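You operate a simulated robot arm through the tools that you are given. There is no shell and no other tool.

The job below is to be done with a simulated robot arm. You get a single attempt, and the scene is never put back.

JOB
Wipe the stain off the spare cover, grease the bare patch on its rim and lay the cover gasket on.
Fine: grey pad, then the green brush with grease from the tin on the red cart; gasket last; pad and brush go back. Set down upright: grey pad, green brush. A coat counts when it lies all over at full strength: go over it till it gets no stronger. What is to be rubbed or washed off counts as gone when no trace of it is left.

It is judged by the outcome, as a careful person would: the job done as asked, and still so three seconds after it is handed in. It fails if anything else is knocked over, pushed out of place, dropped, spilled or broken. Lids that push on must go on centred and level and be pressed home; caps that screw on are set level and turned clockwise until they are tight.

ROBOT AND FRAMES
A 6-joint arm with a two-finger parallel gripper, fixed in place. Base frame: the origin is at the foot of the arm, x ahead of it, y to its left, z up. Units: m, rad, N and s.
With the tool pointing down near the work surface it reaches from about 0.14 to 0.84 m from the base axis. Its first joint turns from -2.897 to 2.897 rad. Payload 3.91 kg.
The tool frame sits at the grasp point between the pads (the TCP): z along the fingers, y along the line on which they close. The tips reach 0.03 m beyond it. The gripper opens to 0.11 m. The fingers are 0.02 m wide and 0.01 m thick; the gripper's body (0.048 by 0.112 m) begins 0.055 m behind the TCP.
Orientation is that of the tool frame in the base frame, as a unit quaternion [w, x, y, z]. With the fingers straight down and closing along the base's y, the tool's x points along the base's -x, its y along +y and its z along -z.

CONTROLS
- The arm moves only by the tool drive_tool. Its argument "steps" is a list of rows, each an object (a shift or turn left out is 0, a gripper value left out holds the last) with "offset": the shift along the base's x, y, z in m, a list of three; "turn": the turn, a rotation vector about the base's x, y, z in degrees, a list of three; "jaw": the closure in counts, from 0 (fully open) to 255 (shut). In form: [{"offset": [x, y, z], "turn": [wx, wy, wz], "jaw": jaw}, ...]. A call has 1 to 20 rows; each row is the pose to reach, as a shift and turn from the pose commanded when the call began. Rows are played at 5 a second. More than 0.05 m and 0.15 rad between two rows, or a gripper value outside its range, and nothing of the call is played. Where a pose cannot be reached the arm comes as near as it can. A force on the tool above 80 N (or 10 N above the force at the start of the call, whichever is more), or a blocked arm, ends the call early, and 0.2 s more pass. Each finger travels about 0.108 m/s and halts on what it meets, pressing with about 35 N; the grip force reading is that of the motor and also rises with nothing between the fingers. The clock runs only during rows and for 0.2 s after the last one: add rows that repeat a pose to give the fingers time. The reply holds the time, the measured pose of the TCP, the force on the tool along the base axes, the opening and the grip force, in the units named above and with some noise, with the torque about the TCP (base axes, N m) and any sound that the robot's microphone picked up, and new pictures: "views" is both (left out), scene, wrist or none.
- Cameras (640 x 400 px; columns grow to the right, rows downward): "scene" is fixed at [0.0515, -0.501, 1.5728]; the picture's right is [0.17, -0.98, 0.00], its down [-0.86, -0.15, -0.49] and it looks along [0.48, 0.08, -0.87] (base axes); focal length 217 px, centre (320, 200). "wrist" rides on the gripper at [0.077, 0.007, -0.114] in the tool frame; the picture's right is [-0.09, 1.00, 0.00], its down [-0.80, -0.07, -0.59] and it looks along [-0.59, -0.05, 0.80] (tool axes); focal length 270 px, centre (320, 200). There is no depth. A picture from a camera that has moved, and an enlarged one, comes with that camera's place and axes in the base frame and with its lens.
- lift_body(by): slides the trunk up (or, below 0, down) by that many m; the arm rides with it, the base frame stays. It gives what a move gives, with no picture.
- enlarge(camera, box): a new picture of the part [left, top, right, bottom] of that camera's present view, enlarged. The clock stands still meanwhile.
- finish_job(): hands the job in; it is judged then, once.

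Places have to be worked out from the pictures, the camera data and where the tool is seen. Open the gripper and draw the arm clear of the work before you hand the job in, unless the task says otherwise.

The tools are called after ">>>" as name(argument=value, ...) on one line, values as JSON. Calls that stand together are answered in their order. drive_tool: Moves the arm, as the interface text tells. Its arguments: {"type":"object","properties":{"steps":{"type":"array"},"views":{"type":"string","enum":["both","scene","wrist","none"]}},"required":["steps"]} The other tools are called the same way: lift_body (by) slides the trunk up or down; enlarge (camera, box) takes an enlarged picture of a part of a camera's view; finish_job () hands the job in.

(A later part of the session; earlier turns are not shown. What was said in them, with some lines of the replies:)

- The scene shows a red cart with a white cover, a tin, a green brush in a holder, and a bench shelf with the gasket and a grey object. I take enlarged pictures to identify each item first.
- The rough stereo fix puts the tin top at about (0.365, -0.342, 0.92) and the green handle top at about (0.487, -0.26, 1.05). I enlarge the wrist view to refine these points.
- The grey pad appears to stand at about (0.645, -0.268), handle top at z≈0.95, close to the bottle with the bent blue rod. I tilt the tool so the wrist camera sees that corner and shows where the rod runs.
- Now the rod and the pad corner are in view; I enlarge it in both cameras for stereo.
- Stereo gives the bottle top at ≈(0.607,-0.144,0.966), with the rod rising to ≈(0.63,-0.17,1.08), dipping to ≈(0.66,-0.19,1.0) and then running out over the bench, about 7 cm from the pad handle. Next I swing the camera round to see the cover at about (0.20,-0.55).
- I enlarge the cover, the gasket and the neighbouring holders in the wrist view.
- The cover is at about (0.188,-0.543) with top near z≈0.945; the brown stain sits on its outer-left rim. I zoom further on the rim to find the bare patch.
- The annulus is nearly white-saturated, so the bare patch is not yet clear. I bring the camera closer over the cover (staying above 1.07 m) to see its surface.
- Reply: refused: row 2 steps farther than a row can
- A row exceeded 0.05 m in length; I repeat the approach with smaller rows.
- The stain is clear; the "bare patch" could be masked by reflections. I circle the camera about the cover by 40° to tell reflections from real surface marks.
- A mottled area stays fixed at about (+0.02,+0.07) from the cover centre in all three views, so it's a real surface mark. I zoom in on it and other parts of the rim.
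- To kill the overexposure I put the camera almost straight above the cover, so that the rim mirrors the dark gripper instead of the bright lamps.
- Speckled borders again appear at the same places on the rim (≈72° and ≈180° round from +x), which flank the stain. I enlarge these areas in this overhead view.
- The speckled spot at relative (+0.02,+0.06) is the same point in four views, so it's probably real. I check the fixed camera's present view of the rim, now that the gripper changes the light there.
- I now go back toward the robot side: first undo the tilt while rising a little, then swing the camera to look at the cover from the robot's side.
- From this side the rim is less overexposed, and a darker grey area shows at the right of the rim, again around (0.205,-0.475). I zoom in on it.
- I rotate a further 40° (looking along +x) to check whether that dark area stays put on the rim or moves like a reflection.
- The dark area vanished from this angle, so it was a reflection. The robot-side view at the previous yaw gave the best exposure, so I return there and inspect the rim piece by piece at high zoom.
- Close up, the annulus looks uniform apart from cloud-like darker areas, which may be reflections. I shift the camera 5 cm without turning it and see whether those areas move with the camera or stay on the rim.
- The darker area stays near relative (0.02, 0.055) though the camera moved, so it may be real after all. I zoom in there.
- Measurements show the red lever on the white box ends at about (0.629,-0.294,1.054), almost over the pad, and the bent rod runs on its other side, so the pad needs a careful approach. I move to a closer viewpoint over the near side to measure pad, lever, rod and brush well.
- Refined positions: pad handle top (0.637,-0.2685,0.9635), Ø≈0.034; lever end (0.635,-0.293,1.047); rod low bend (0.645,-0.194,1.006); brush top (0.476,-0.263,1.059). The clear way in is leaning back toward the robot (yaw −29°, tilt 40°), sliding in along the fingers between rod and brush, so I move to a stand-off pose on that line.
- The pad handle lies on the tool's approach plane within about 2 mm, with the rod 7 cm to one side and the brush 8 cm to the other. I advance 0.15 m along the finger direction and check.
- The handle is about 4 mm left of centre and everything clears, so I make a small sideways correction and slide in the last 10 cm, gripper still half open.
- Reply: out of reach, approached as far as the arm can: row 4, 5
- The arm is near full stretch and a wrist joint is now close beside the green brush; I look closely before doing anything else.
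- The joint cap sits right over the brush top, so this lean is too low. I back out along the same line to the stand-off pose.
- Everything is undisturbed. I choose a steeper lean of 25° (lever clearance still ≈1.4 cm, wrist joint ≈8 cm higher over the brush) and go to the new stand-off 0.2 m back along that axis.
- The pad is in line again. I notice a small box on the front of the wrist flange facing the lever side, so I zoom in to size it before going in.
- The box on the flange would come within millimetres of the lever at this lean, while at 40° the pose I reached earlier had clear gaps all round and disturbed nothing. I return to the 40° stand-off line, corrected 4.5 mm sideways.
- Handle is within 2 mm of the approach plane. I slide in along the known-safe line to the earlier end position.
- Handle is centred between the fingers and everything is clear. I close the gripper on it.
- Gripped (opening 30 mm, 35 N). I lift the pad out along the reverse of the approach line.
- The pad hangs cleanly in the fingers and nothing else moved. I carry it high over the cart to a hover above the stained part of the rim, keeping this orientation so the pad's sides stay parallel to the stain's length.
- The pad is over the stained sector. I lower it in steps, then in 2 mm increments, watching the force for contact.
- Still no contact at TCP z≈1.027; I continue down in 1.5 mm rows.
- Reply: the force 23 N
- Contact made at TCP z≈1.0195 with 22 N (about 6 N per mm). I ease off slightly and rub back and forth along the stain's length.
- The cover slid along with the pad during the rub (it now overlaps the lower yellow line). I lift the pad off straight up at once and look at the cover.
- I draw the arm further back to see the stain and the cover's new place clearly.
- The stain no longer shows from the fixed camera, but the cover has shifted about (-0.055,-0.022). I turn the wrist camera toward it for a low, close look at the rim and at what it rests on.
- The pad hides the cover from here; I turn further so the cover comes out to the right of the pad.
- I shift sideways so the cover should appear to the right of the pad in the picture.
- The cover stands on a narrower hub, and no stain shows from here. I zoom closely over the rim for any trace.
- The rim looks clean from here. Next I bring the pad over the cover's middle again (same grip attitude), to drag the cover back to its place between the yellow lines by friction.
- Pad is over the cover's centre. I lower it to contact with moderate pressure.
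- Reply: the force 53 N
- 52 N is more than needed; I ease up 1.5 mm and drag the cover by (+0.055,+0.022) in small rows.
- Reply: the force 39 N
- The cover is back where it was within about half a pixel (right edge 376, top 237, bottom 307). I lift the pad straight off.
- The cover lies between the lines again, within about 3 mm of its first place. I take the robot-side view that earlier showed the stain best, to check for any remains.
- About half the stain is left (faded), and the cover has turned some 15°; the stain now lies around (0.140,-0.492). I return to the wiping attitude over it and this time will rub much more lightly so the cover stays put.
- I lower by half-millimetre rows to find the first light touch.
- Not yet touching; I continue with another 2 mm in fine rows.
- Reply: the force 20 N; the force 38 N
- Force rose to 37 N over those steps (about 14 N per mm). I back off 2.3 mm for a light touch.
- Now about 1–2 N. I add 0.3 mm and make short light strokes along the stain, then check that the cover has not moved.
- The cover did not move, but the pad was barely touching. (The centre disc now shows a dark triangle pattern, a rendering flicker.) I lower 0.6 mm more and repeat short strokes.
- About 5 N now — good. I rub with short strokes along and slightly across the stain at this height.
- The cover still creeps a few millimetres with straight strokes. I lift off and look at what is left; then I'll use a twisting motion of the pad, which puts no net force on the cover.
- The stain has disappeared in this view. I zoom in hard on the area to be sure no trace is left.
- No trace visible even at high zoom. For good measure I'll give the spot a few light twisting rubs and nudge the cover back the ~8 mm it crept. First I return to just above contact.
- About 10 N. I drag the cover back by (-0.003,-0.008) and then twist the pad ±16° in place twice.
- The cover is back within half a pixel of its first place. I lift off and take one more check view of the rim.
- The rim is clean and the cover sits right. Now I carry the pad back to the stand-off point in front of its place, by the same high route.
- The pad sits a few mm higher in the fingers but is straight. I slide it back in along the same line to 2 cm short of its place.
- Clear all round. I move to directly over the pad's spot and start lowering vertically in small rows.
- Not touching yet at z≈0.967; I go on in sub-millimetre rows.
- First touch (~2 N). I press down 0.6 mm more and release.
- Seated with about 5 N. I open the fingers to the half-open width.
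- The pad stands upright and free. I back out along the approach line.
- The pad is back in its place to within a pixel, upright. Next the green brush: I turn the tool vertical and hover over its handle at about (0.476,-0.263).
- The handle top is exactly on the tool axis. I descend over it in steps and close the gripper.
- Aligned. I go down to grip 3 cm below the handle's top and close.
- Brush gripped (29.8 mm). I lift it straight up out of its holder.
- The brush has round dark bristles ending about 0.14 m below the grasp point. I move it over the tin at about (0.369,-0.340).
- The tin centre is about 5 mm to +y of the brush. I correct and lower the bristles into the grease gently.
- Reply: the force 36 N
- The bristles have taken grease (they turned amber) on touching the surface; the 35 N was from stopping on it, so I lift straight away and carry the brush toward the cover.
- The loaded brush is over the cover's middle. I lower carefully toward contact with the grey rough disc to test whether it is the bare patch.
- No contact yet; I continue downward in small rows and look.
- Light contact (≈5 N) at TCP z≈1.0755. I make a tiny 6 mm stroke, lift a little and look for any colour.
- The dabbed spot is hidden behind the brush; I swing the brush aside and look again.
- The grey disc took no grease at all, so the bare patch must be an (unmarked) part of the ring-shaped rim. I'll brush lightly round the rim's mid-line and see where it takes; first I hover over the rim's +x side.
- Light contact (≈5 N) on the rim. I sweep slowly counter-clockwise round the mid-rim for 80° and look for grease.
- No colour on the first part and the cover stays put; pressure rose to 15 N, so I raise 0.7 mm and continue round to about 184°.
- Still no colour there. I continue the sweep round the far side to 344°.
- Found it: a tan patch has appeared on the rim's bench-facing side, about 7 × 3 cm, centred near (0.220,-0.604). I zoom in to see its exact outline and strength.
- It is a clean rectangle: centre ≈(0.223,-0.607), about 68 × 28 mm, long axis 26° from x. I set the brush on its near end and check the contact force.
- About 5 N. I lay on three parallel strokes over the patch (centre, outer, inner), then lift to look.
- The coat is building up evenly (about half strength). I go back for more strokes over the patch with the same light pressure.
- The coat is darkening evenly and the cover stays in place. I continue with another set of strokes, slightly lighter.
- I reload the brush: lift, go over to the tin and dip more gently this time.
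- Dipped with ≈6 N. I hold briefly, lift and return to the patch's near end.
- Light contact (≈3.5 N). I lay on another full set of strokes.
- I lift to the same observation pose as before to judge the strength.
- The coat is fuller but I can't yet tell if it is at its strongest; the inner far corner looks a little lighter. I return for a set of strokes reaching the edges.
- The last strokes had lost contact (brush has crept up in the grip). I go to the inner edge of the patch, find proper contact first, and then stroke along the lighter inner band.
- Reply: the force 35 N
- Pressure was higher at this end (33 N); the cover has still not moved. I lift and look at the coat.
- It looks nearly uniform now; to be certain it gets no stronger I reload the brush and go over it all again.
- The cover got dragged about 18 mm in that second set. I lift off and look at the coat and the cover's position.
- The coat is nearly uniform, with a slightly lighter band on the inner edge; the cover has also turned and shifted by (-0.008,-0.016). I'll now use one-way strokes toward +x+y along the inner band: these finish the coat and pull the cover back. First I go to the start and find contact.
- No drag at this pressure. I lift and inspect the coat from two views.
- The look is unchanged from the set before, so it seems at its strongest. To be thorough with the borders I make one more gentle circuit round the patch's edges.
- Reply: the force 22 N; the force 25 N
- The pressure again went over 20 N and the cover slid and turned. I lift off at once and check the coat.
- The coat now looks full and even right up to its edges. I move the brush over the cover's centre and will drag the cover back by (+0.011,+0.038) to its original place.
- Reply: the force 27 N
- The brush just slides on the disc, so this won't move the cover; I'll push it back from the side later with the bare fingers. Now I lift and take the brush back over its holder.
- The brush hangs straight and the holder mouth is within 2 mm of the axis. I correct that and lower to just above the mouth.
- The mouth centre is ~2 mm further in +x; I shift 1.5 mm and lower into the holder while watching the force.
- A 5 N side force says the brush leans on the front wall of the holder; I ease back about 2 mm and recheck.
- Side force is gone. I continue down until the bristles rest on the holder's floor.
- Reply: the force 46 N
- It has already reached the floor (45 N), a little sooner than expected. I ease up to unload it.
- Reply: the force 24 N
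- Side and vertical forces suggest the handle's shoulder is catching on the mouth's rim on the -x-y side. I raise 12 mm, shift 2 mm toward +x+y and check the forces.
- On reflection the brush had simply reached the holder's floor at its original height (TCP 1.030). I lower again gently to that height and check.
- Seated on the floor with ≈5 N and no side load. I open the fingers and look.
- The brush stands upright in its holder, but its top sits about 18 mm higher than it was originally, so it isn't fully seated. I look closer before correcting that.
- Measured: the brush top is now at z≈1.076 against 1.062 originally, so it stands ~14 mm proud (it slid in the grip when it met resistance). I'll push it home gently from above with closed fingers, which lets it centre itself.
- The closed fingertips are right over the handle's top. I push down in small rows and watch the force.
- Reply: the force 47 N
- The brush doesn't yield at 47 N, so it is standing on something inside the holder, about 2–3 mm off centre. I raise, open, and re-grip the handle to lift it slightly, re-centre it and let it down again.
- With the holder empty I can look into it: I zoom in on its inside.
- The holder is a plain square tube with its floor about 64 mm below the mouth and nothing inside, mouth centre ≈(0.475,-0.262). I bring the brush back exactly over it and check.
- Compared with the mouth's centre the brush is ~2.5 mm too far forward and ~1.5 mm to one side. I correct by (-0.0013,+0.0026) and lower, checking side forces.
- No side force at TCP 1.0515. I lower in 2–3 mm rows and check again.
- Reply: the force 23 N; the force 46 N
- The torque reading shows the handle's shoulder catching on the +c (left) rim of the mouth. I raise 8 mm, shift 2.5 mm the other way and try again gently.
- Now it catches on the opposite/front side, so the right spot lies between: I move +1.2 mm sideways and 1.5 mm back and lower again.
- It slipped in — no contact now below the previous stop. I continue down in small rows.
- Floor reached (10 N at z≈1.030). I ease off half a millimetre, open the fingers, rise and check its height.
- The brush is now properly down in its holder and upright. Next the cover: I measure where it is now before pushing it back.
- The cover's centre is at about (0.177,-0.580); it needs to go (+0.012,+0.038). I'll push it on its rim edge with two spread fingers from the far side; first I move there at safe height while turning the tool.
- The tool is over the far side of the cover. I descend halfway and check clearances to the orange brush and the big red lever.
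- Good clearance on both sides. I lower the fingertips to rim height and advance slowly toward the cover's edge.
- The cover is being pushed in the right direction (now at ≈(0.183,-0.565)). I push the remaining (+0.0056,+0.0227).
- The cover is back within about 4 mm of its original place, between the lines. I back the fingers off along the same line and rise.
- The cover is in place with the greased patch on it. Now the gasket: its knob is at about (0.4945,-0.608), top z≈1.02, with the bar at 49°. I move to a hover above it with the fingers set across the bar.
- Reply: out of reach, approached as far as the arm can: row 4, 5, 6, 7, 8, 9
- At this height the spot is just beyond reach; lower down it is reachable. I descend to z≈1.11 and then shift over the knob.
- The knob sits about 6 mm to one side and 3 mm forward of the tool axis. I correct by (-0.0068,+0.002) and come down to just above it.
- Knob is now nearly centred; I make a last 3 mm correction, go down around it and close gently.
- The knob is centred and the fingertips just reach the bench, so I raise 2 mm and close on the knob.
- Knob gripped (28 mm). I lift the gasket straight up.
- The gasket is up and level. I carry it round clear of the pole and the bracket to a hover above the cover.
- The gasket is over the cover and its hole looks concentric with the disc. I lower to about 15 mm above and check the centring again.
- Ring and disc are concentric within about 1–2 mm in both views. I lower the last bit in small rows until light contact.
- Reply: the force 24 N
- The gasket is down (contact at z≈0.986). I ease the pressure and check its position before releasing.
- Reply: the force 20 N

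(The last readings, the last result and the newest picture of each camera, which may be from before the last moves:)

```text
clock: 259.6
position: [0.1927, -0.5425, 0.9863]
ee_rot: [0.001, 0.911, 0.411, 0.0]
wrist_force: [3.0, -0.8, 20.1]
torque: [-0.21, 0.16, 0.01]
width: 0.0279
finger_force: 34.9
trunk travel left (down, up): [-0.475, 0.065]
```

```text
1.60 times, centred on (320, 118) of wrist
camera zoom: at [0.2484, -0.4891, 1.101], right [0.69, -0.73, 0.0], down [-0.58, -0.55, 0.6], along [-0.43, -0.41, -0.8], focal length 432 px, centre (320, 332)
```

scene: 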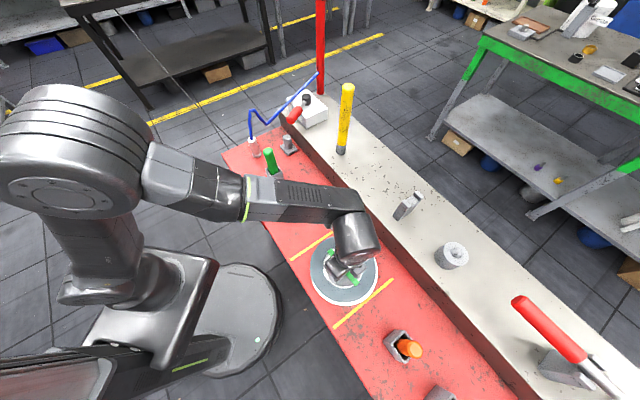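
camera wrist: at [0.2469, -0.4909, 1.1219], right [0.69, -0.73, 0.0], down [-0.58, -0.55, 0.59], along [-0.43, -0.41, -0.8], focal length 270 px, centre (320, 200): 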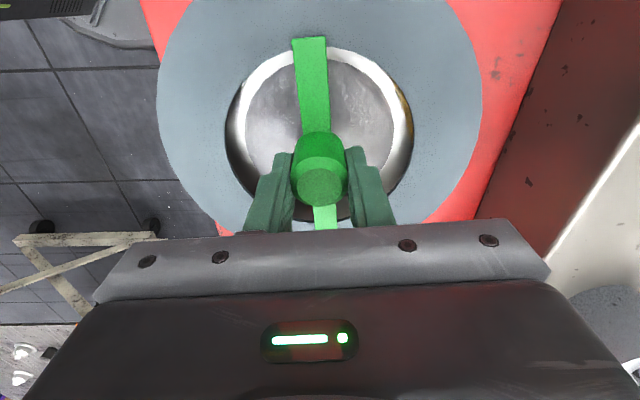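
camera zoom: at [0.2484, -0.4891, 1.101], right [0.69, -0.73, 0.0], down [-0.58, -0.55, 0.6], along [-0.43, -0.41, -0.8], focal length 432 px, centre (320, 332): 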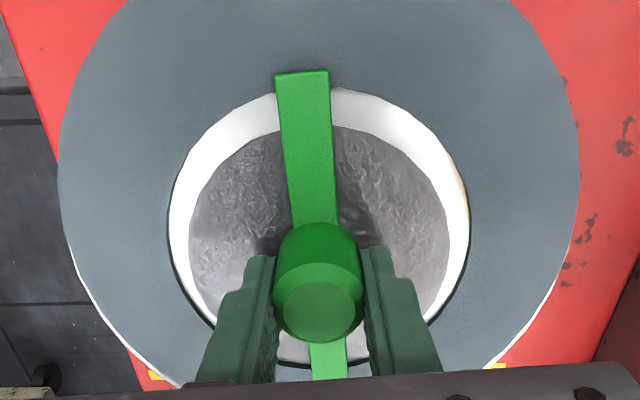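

Down, but the ring sits about 4 mm toward +x+y of true centre. I lift it 5 mm, shift (-0.003,-0.003) and set it down again.

>>> drive_tool(steps=[{"offset": [0, 0, 0.003]}, {"offset": [0, 0, 0.006]}, {"offset": [-0.003, -0.003, 0.006]}, {"offset": [-0.003, -0.003, 0.006]}], views="none")

>>> enlarge(camera="scene", box=[295, 220, 395, 315])

>>> enlarge(camera="wrist", box=[120, 0, 520, 235])

```text
clock: 260.6
position: [0.1869, -0.5464, 0.9916]
ee_rot: [0.0, 0.912, 0.411, 0.0]
wrist_force: [-0.7, 0.4, -0.8]
torque: [-0.03, 0.0, 0.02]
width: 0.0278
finger_force: 35.6
trunk travel left (down, up): [-0.475, 0.065]
```

```text
4.21 times, centred on (345, 268) of scene
camera zoom: at [0.0515, -0.501, 1.5728], right [0.17, -0.98, 0.0], down [-0.86, -0.15, -0.49], along [0.48, 0.08, -0.87], focal length 915 px, centre (215, -84)
```

zoom: 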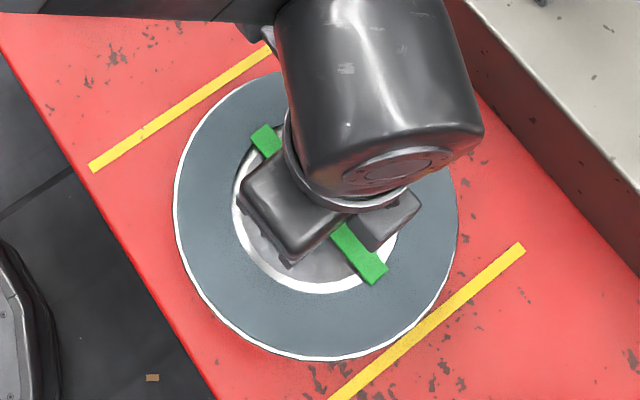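

```text
1.60 times, centred on (320, 118) of wrist
camera zoom: at [0.2445, -0.493, 1.1059], right [0.69, -0.73, 0.0], down [-0.58, -0.55, 0.59], along [-0.43, -0.41, -0.8], focal length 432 px, centre (320, 332)
```

zoom: 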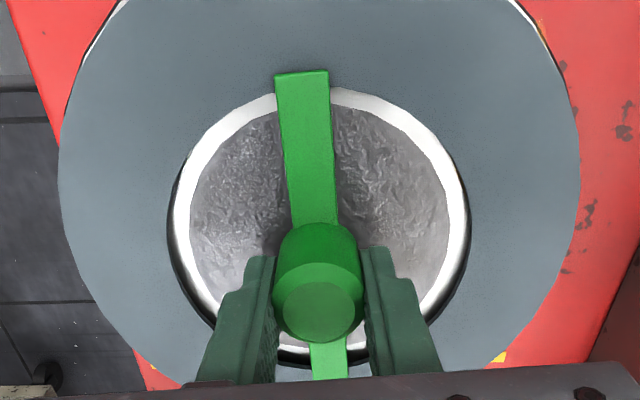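

Now it looks concentric in both views (even gap all round). I lower it the last 5 mm gently.

>>> drive_tool(steps=[{"offset": [0, 0, -0.002]}, {"offset": [0, 0, -0.0035]}, {"offset": [0, 0, -0.0045]}], views="none")

```text
clock: 261.4
position: [0.1881, -0.5458, 0.9857]
ee_rot: [0.0, 0.912, 0.41, -0.001]
wrist_force: [-0.6, -0.7, 0.3]
torque: [-0.03, 0.12, 0.01]
width: 0.0278
finger_force: 34.8
trunk travel left (down, up): [-0.475, 0.065]
```

>>> drive_tool(steps=[{"offset": [0, 0, -0.0006]}, {"offset": [0, 0, -0.0012]}], views="none")

>>> enlarge(camera="scene", box=[295, 220, 395, 315])

>>> enlarge(camera="wrist", box=[120, 0, 520, 235])

```text
clock: 262.0
position: [0.1884, -0.5462, 0.9876]
ee_rot: [0.002, 0.912, 0.411, -0.001]
wrist_force: [3.5, 0.0, 10.1]
torque: [0.29, -0.06, -0.03]
width: 0.0279
finger_force: 34.9
trunk travel left (down, up): [-0.475, 0.065]
```

```text
4.21 times, centred on (345, 268) of scene
camera zoom: at [0.0515, -0.501, 1.5728], right [0.17, -0.98, 0.0], down [-0.86, -0.15, -0.49], along [0.48, 0.08, -0.87], focal length 915 px, centre (215, -84)
```

zoom: 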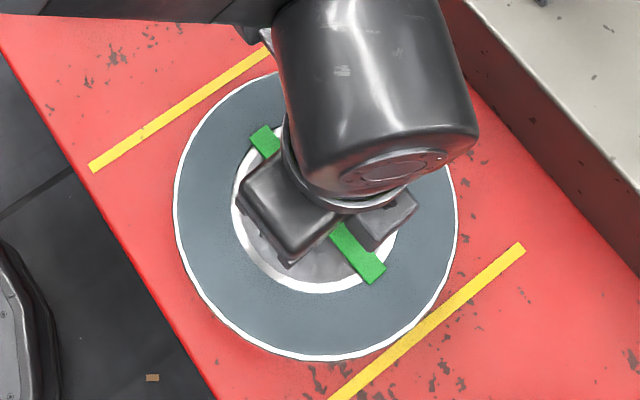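

```text
1.60 times, centred on (320, 118) of wrist
camera zoom: at [0.2452, -0.4923, 1.101], right [0.69, -0.73, 0.0], down [-0.58, -0.55, 0.6], along [-0.43, -0.41, -0.8], focal length 432 px, centre (320, 332)
```

zoom: 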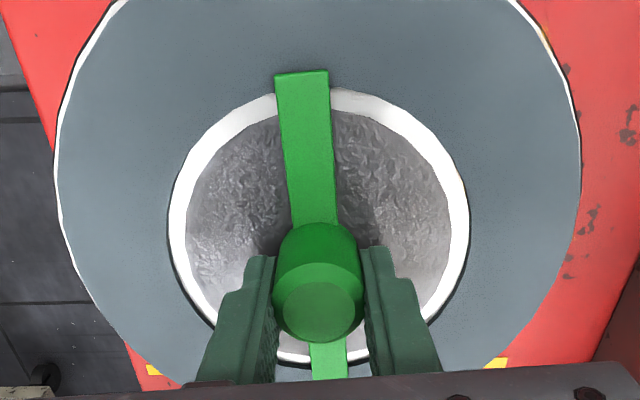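

Concentric now, with an even white margin all round and about 10 N contact. I ease slightly, open the fingers and rise straight up.

>>> drive_tool(steps=[{"offset": [0, 0, 0.0006]}, {"offset": [0, 0, 0.0006], "jaw": 200}, {"offset": [0, 0, 0.0006], "jaw": 120}, {"offset": [0, 0, 0.0006], "jaw": 120}], views="none")

>>> enlarge(camera="wrist", box=[120, 0, 520, 235])

>>> enlarge(camera="scene", box=[295, 220, 395, 315])

```text
clock: 263.0
position: [0.1871, -0.5458, 0.9866]
ee_rot: [0.0, 0.912, 0.411, 0.0]
wrist_force: [0.3, 0.3, -0.5]
torque: [-0.02, -0.02, 0.01]
width: 0.058
finger_force: 0.1
trunk travel left (down, up): [-0.475, 0.065]
```

```text
1.60 times, centred on (320, 118) of wrist
camera zoom: at [0.2444, -0.4927, 1.1004], right [0.69, -0.73, 0.0], down [-0.58, -0.55, 0.59], along [-0.43, -0.41, -0.8], focal length 432 px, centre (320, 332)
```

zoom: 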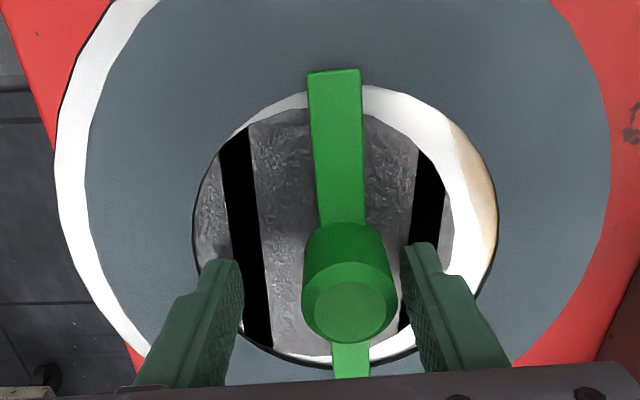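

```text
4.21 times, centred on (345, 268) of scene
camera zoom: at [0.0515, -0.501, 1.5728], right [0.17, -0.98, 0.0], down [-0.86, -0.15, -0.49], along [0.48, 0.08, -0.87], focal length 915 px, centre (215, -84)
```

zoom: 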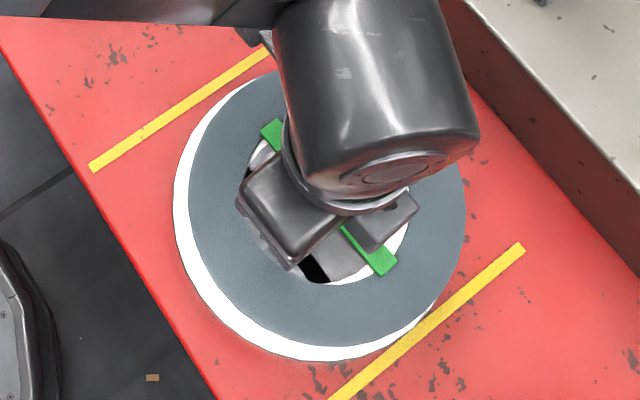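

On opening, the gasket was dragged about 1 cm sideways along with one finger. I close again to re-centre it, then will release in very small jaw steps.

>>> drive_tool(steps=[{"offset": [0, 0, 0], "jaw": 150}, {"offset": [0, 0, 0], "jaw": 180}, {"offset": [0, 0, 0], "jaw": 200}, {"offset": [0, 0, 0], "jaw": 255}, {"offset": [0, 0, 0], "jaw": 255}], views="none")

>>> enlarge(camera="wrist", box=[120, 0, 520, 235])

>>> enlarge(camera="scene", box=[295, 220, 395, 315])

```text
clock: 264.2
position: [0.1881, -0.5458, 0.9867]
ee_rot: [-0.001, 0.912, 0.41, 0.0]
wrist_force: [-0.3, -0.3, 0.8]
torque: [-0.05, -0.01, -0.02]
width: 0.0279
finger_force: 35.0
trunk travel left (down, up): [-0.475, 0.065]
```

```text
1.60 times, centred on (320, 118) of wrist
camera zoom: at [0.2446, -0.4926, 1.1007], right [0.69, -0.73, 0.0], down [-0.58, -0.55, 0.59], along [-0.43, -0.41, -0.8], focal length 432 px, centre (320, 332)
```

zoom: 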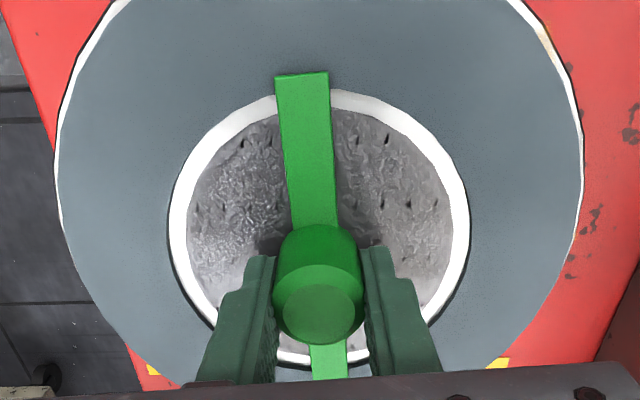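

```text
4.21 times, centred on (345, 268) of scene
camera zoom: at [0.0515, -0.501, 1.5728], right [0.17, -0.98, 0.0], down [-0.86, -0.15, -0.49], along [0.48, 0.08, -0.87], focal length 915 px, centre (215, -84)
```

zoom: 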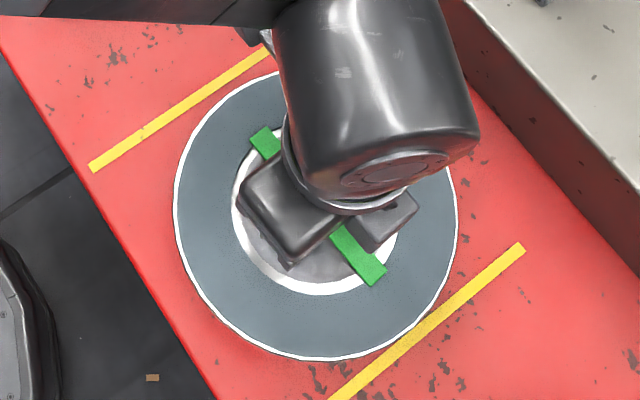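

Re-centered exactly. Now I release in tiny jaw steps and check.

>>> drive_tool(steps=[{"offset": [0, 0, 0], "jaw": 200}, {"offset": [0, 0, 0], "jaw": 195}, {"offset": [0, 0, 0], "jaw": 192}, {"offset": [0, 0, 0], "jaw": 190}, {"offset": [0, 0, 0], "jaw": 189}, {"offset": [0, 0, 0], "jaw": 188}, {"offset": [0, 0, 0], "jaw": 187}, {"offset": [0, 0, 0], "jaw": 186}], views="none")

>>> enlarge(camera="wrist", box=[120, 0, 520, 235])

```text
clock: 266.0
position: [0.1871, -0.5459, 0.9869]
ee_rot: [0.0, 0.912, 0.41, 0.0]
wrist_force: [-0.7, -0.2, 0.0]
torque: [0.01, -0.02, -0.01]
width: 0.0298
finger_force: 0.0
trunk travel left (down, up): [-0.475, 0.065]
```

```text
1.60 times, centred on (320, 118) of wrist
camera zoom: at [0.2446, -0.4926, 1.1006], right [0.69, -0.73, 0.0], down [-0.58, -0.55, 0.59], along [-0.43, -0.41, -0.8], focal length 432 px, centre (320, 332)
```

zoom: 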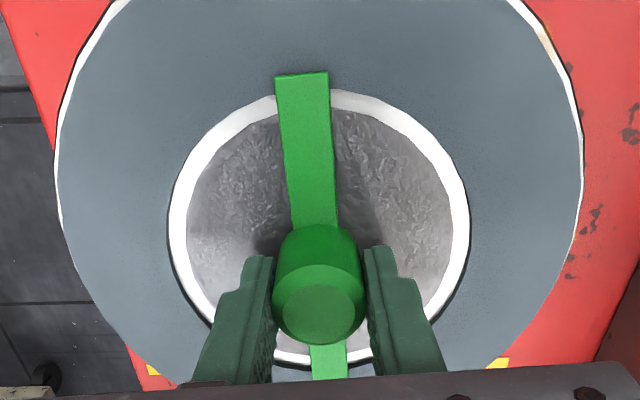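

The gasket stayed put with the fingers just free (29.8 mm). I open slowly further and check again.

>>> drive_tool(steps=[{"offset": [0, 0, 0], "jaw": 184}, {"offset": [0, 0, 0], "jaw": 182}, {"offset": [0, 0, 0], "jaw": 179}, {"offset": [0, 0, 0], "jaw": 175}, {"offset": [0, 0, 0], "jaw": 170}, {"offset": [0, 0, 0], "jaw": 160}, {"offset": [0, 0, 0], "jaw": 145}, {"offset": [0, 0, 0], "jaw": 130}], views="none")

>>> enlarge(camera="wrist", box=[120, 0, 520, 235])

>>> enlarge(camera="scene", box=[295, 220, 395, 315])

```text
clock: 267.8
position: [0.1877, -0.5456, 0.9855]
ee_rot: [0.0, 0.912, 0.41, 0.0]
wrist_force: [0.4, -0.4, 0.0]
torque: [-0.01, 0.05, -0.02]
width: 0.0542
finger_force: 0.0
trunk travel left (down, up): [-0.475, 0.065]
```

```text
1.60 times, centred on (320, 118) of wrist
camera zoom: at [0.2446, -0.4926, 1.1006], right [0.69, -0.73, 0.0], down [-0.58, -0.55, 0.59], along [-0.43, -0.41, -0.8], focal length 432 px, centre (320, 332)
```

zoom: 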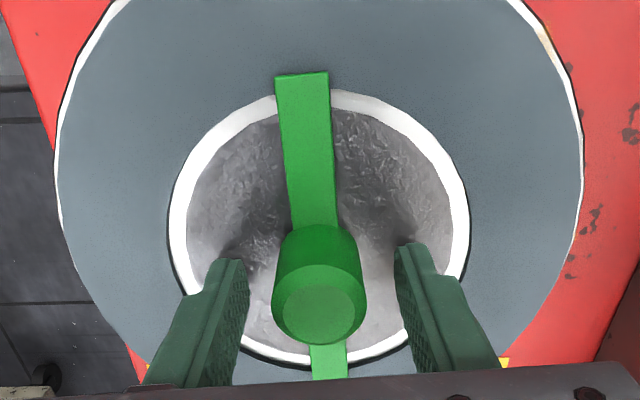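

```text
4.21 times, centred on (345, 268) of scene
camera zoom: at [0.0515, -0.501, 1.5728], right [0.17, -0.98, 0.0], down [-0.86, -0.15, -0.49], along [0.48, 0.08, -0.87], focal length 915 px, centre (215, -84)
```

zoom: 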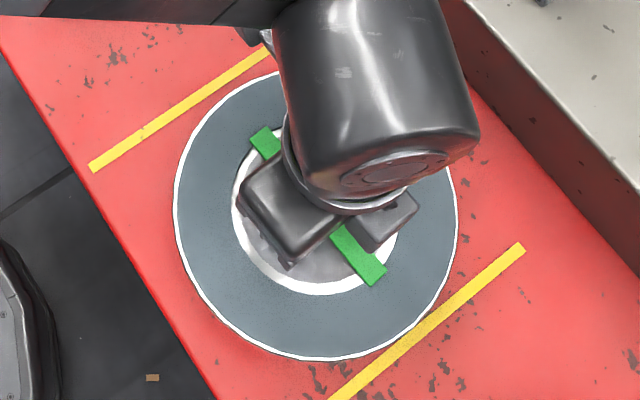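

The gasket stays exactly centred and the fingers are clear of the knob. I rise straight up and draw the arm away.

>>> drive_tool(steps=[{"offset": [0, 0, 0.01], "jaw": 130}, {"offset": [0, 0, 0.03]}, {"offset": [0, 0, 0.07]}, {"offset": [0, 0, 0.115]}, {"offset": [0, 0, 0.16]}, {"offset": [0, 0, 0.205]}, {"offset": [0, 0.03, 0.24]}, {"offset": [0, 0.07, 0.26]}, {"offset": [0.005, 0.115, 0.27]}, {"offset": [0.01, 0.16, 0.28]}, {"offset": [0.015, 0.205, 0.29]}, {"offset": [0.02, 0.25, 0.3]}, {"offset": [0.02, 0.25, 0.3]}], views="both")

>>> enlarge(camera="scene", box=[295, 220, 395, 315])

>>> enlarge(camera="scene", box=[230, 90, 350, 200])

```text
clock: 270.6
position: [0.205, -0.2983, 1.2862]
ee_rot: [0.0, 0.912, 0.411, 0.0]
wrist_force: [0.0, -1.0, -0.6]
torque: [0.01, -0.01, -0.03]
width: 0.0536
finger_force: 0.1
trunk travel left (down, up): [-0.475, 0.065]
camera wrist: at [0.2614, -0.2452, 1.3998], right [0.69, -0.73, 0.0], down [-0.58, -0.55, 0.59], along [-0.43, -0.41, -0.8], focal length 270 px, centre (320, 200)
```

scene: 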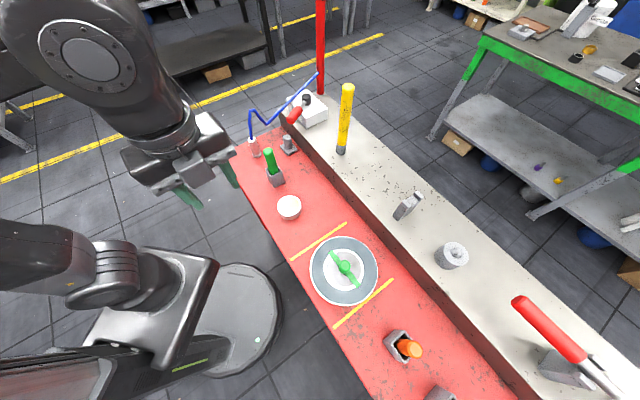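
wrist: 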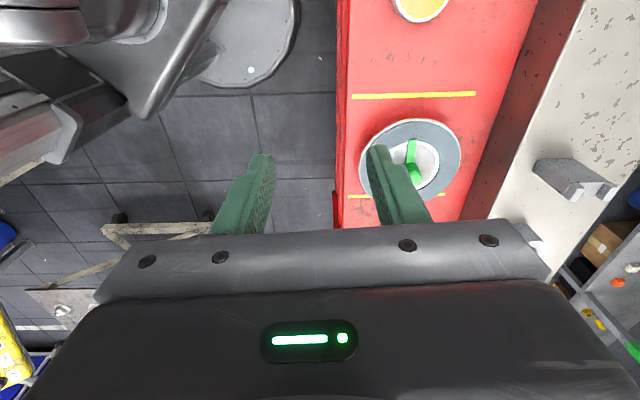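

```text
4.21 times, centred on (345, 268) of scene
camera zoom: at [0.0515, -0.501, 1.5728], right [0.17, -0.98, 0.0], down [-0.86, -0.15, -0.49], along [0.48, 0.08, -0.87], focal length 915 px, centre (215, -84)
```

zoom: 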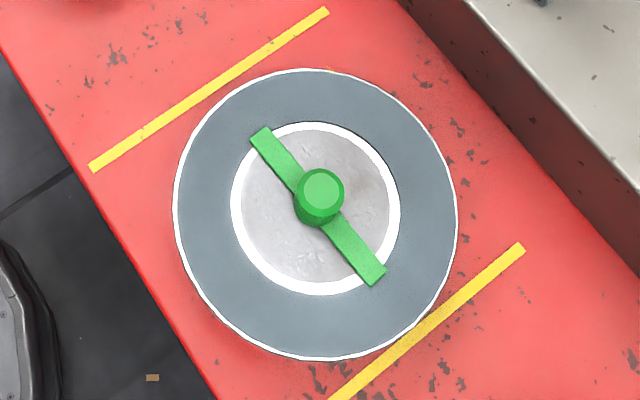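

```text
3.64 times, centred on (290, 145) of scene
camera zoom: at [0.0515, -0.501, 1.5728], right [0.17, -0.98, 0.0], down [-0.86, -0.15, -0.49], along [0.48, 0.08, -0.87], focal length 790 px, centre (429, 400)
```

zoom: 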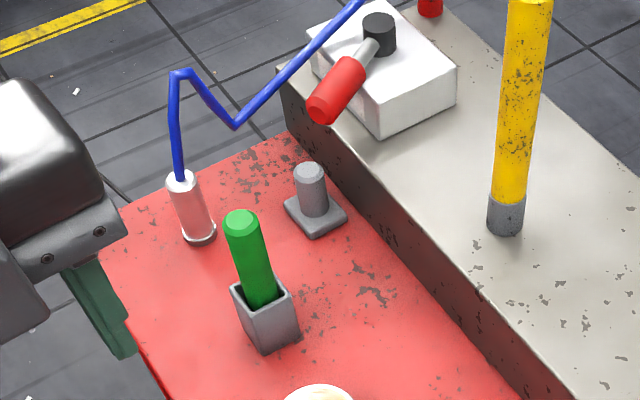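

Everything is in place: gasket concentric on the cover, pad and brush upright at home, nothing else disturbed. I open the gripper fully and draw the arm further clear.

>>> drive_tool(steps=[{"offset": [0.01, 0.03, 0.005], "jaw": 60}, {"offset": [0.02, 0.06, 0.01], "jaw": 0}, {"offset": [0.03, 0.09, 0.015], "jaw": 0}, {"offset": [0.03, 0.09, 0.015], "jaw": 0}], views="scene")

>>> enlarge(camera="scene", box=[220, 60, 460, 330])

```text
clock: 271.6
position: [0.2401, -0.2103, 1.3003]
ee_rot: [-0.002, 0.912, 0.409, -0.002]
wrist_force: [-0.3, -0.2, -0.4]
torque: [-0.01, 0.02, 0.04]
width: 0.1101
finger_force: 0.1
trunk travel left (down, up): [-0.475, 0.065]
```

scene: 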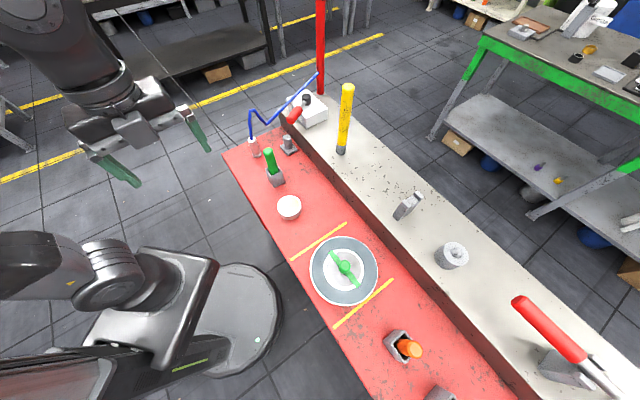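

```text
1.48 times, centred on (340, 195) of scene
camera zoom: at [0.0515, -0.501, 1.5728], right [0.17, -0.98, 0.0], down [-0.86, -0.15, -0.49], along [0.48, 0.08, -0.87], focal length 322 px, centre (290, 207)
```

zoom: 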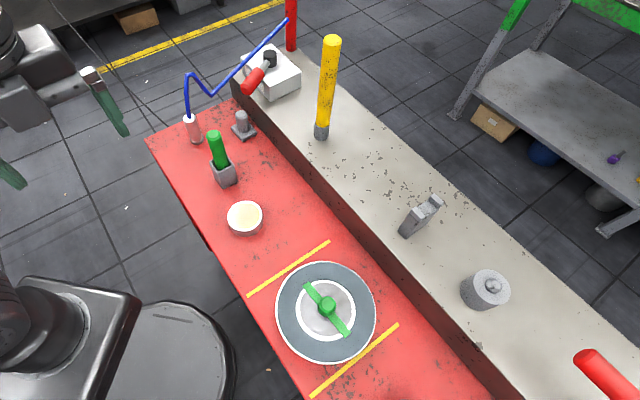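

The final view shows the gasket centred on the cover between the yellow lines. The pad and brush are upright in their places, nothing else has been disturbed, and the gripper is open and clear. I hand the job in.

>>> finish_job()

```text
The job is handed in.
```

I've handed the job in. The stain is wiped off the spare cover, the bare patch on its rim is greased, and the gasket is on. The grey pad is back in its place and the green brush is back in its holder, both upright.

- **Stain:** no trace showed at high zoom in the last check before I put the pad back.
- **Grease coat:** the bare patch wasn't marked, so I found it by brushing round the rim. It is about 7 × 3 cm, and I reloaded the brush and kept going over it until two views showed no further change. I judged "full strength" by eye, and the gasket now covers it.
- **Gasket:** it lies concentric on the cover, with an even white margin all round in the last picture.
- **Cover:** it slid several times while I was wiping and greasing, by up to about 6 cm. I moved it back each time, and it now sits between the yellow lines within about 4 mm of where it started. It has also turned from its starting angle.
- **Grey disc:** I touched the grey disc in the middle of the cover with the loaded brush while looking for the patch. It took no grease.
- **Brush holder:** the green brush caught on the rim of its holder and had to be re-seated. It now stands on the holder floor at very nearly its original height.

In the last pictures, nothing else around the cart and bench looked out of place. The arm is clear, with the gripper fully open.
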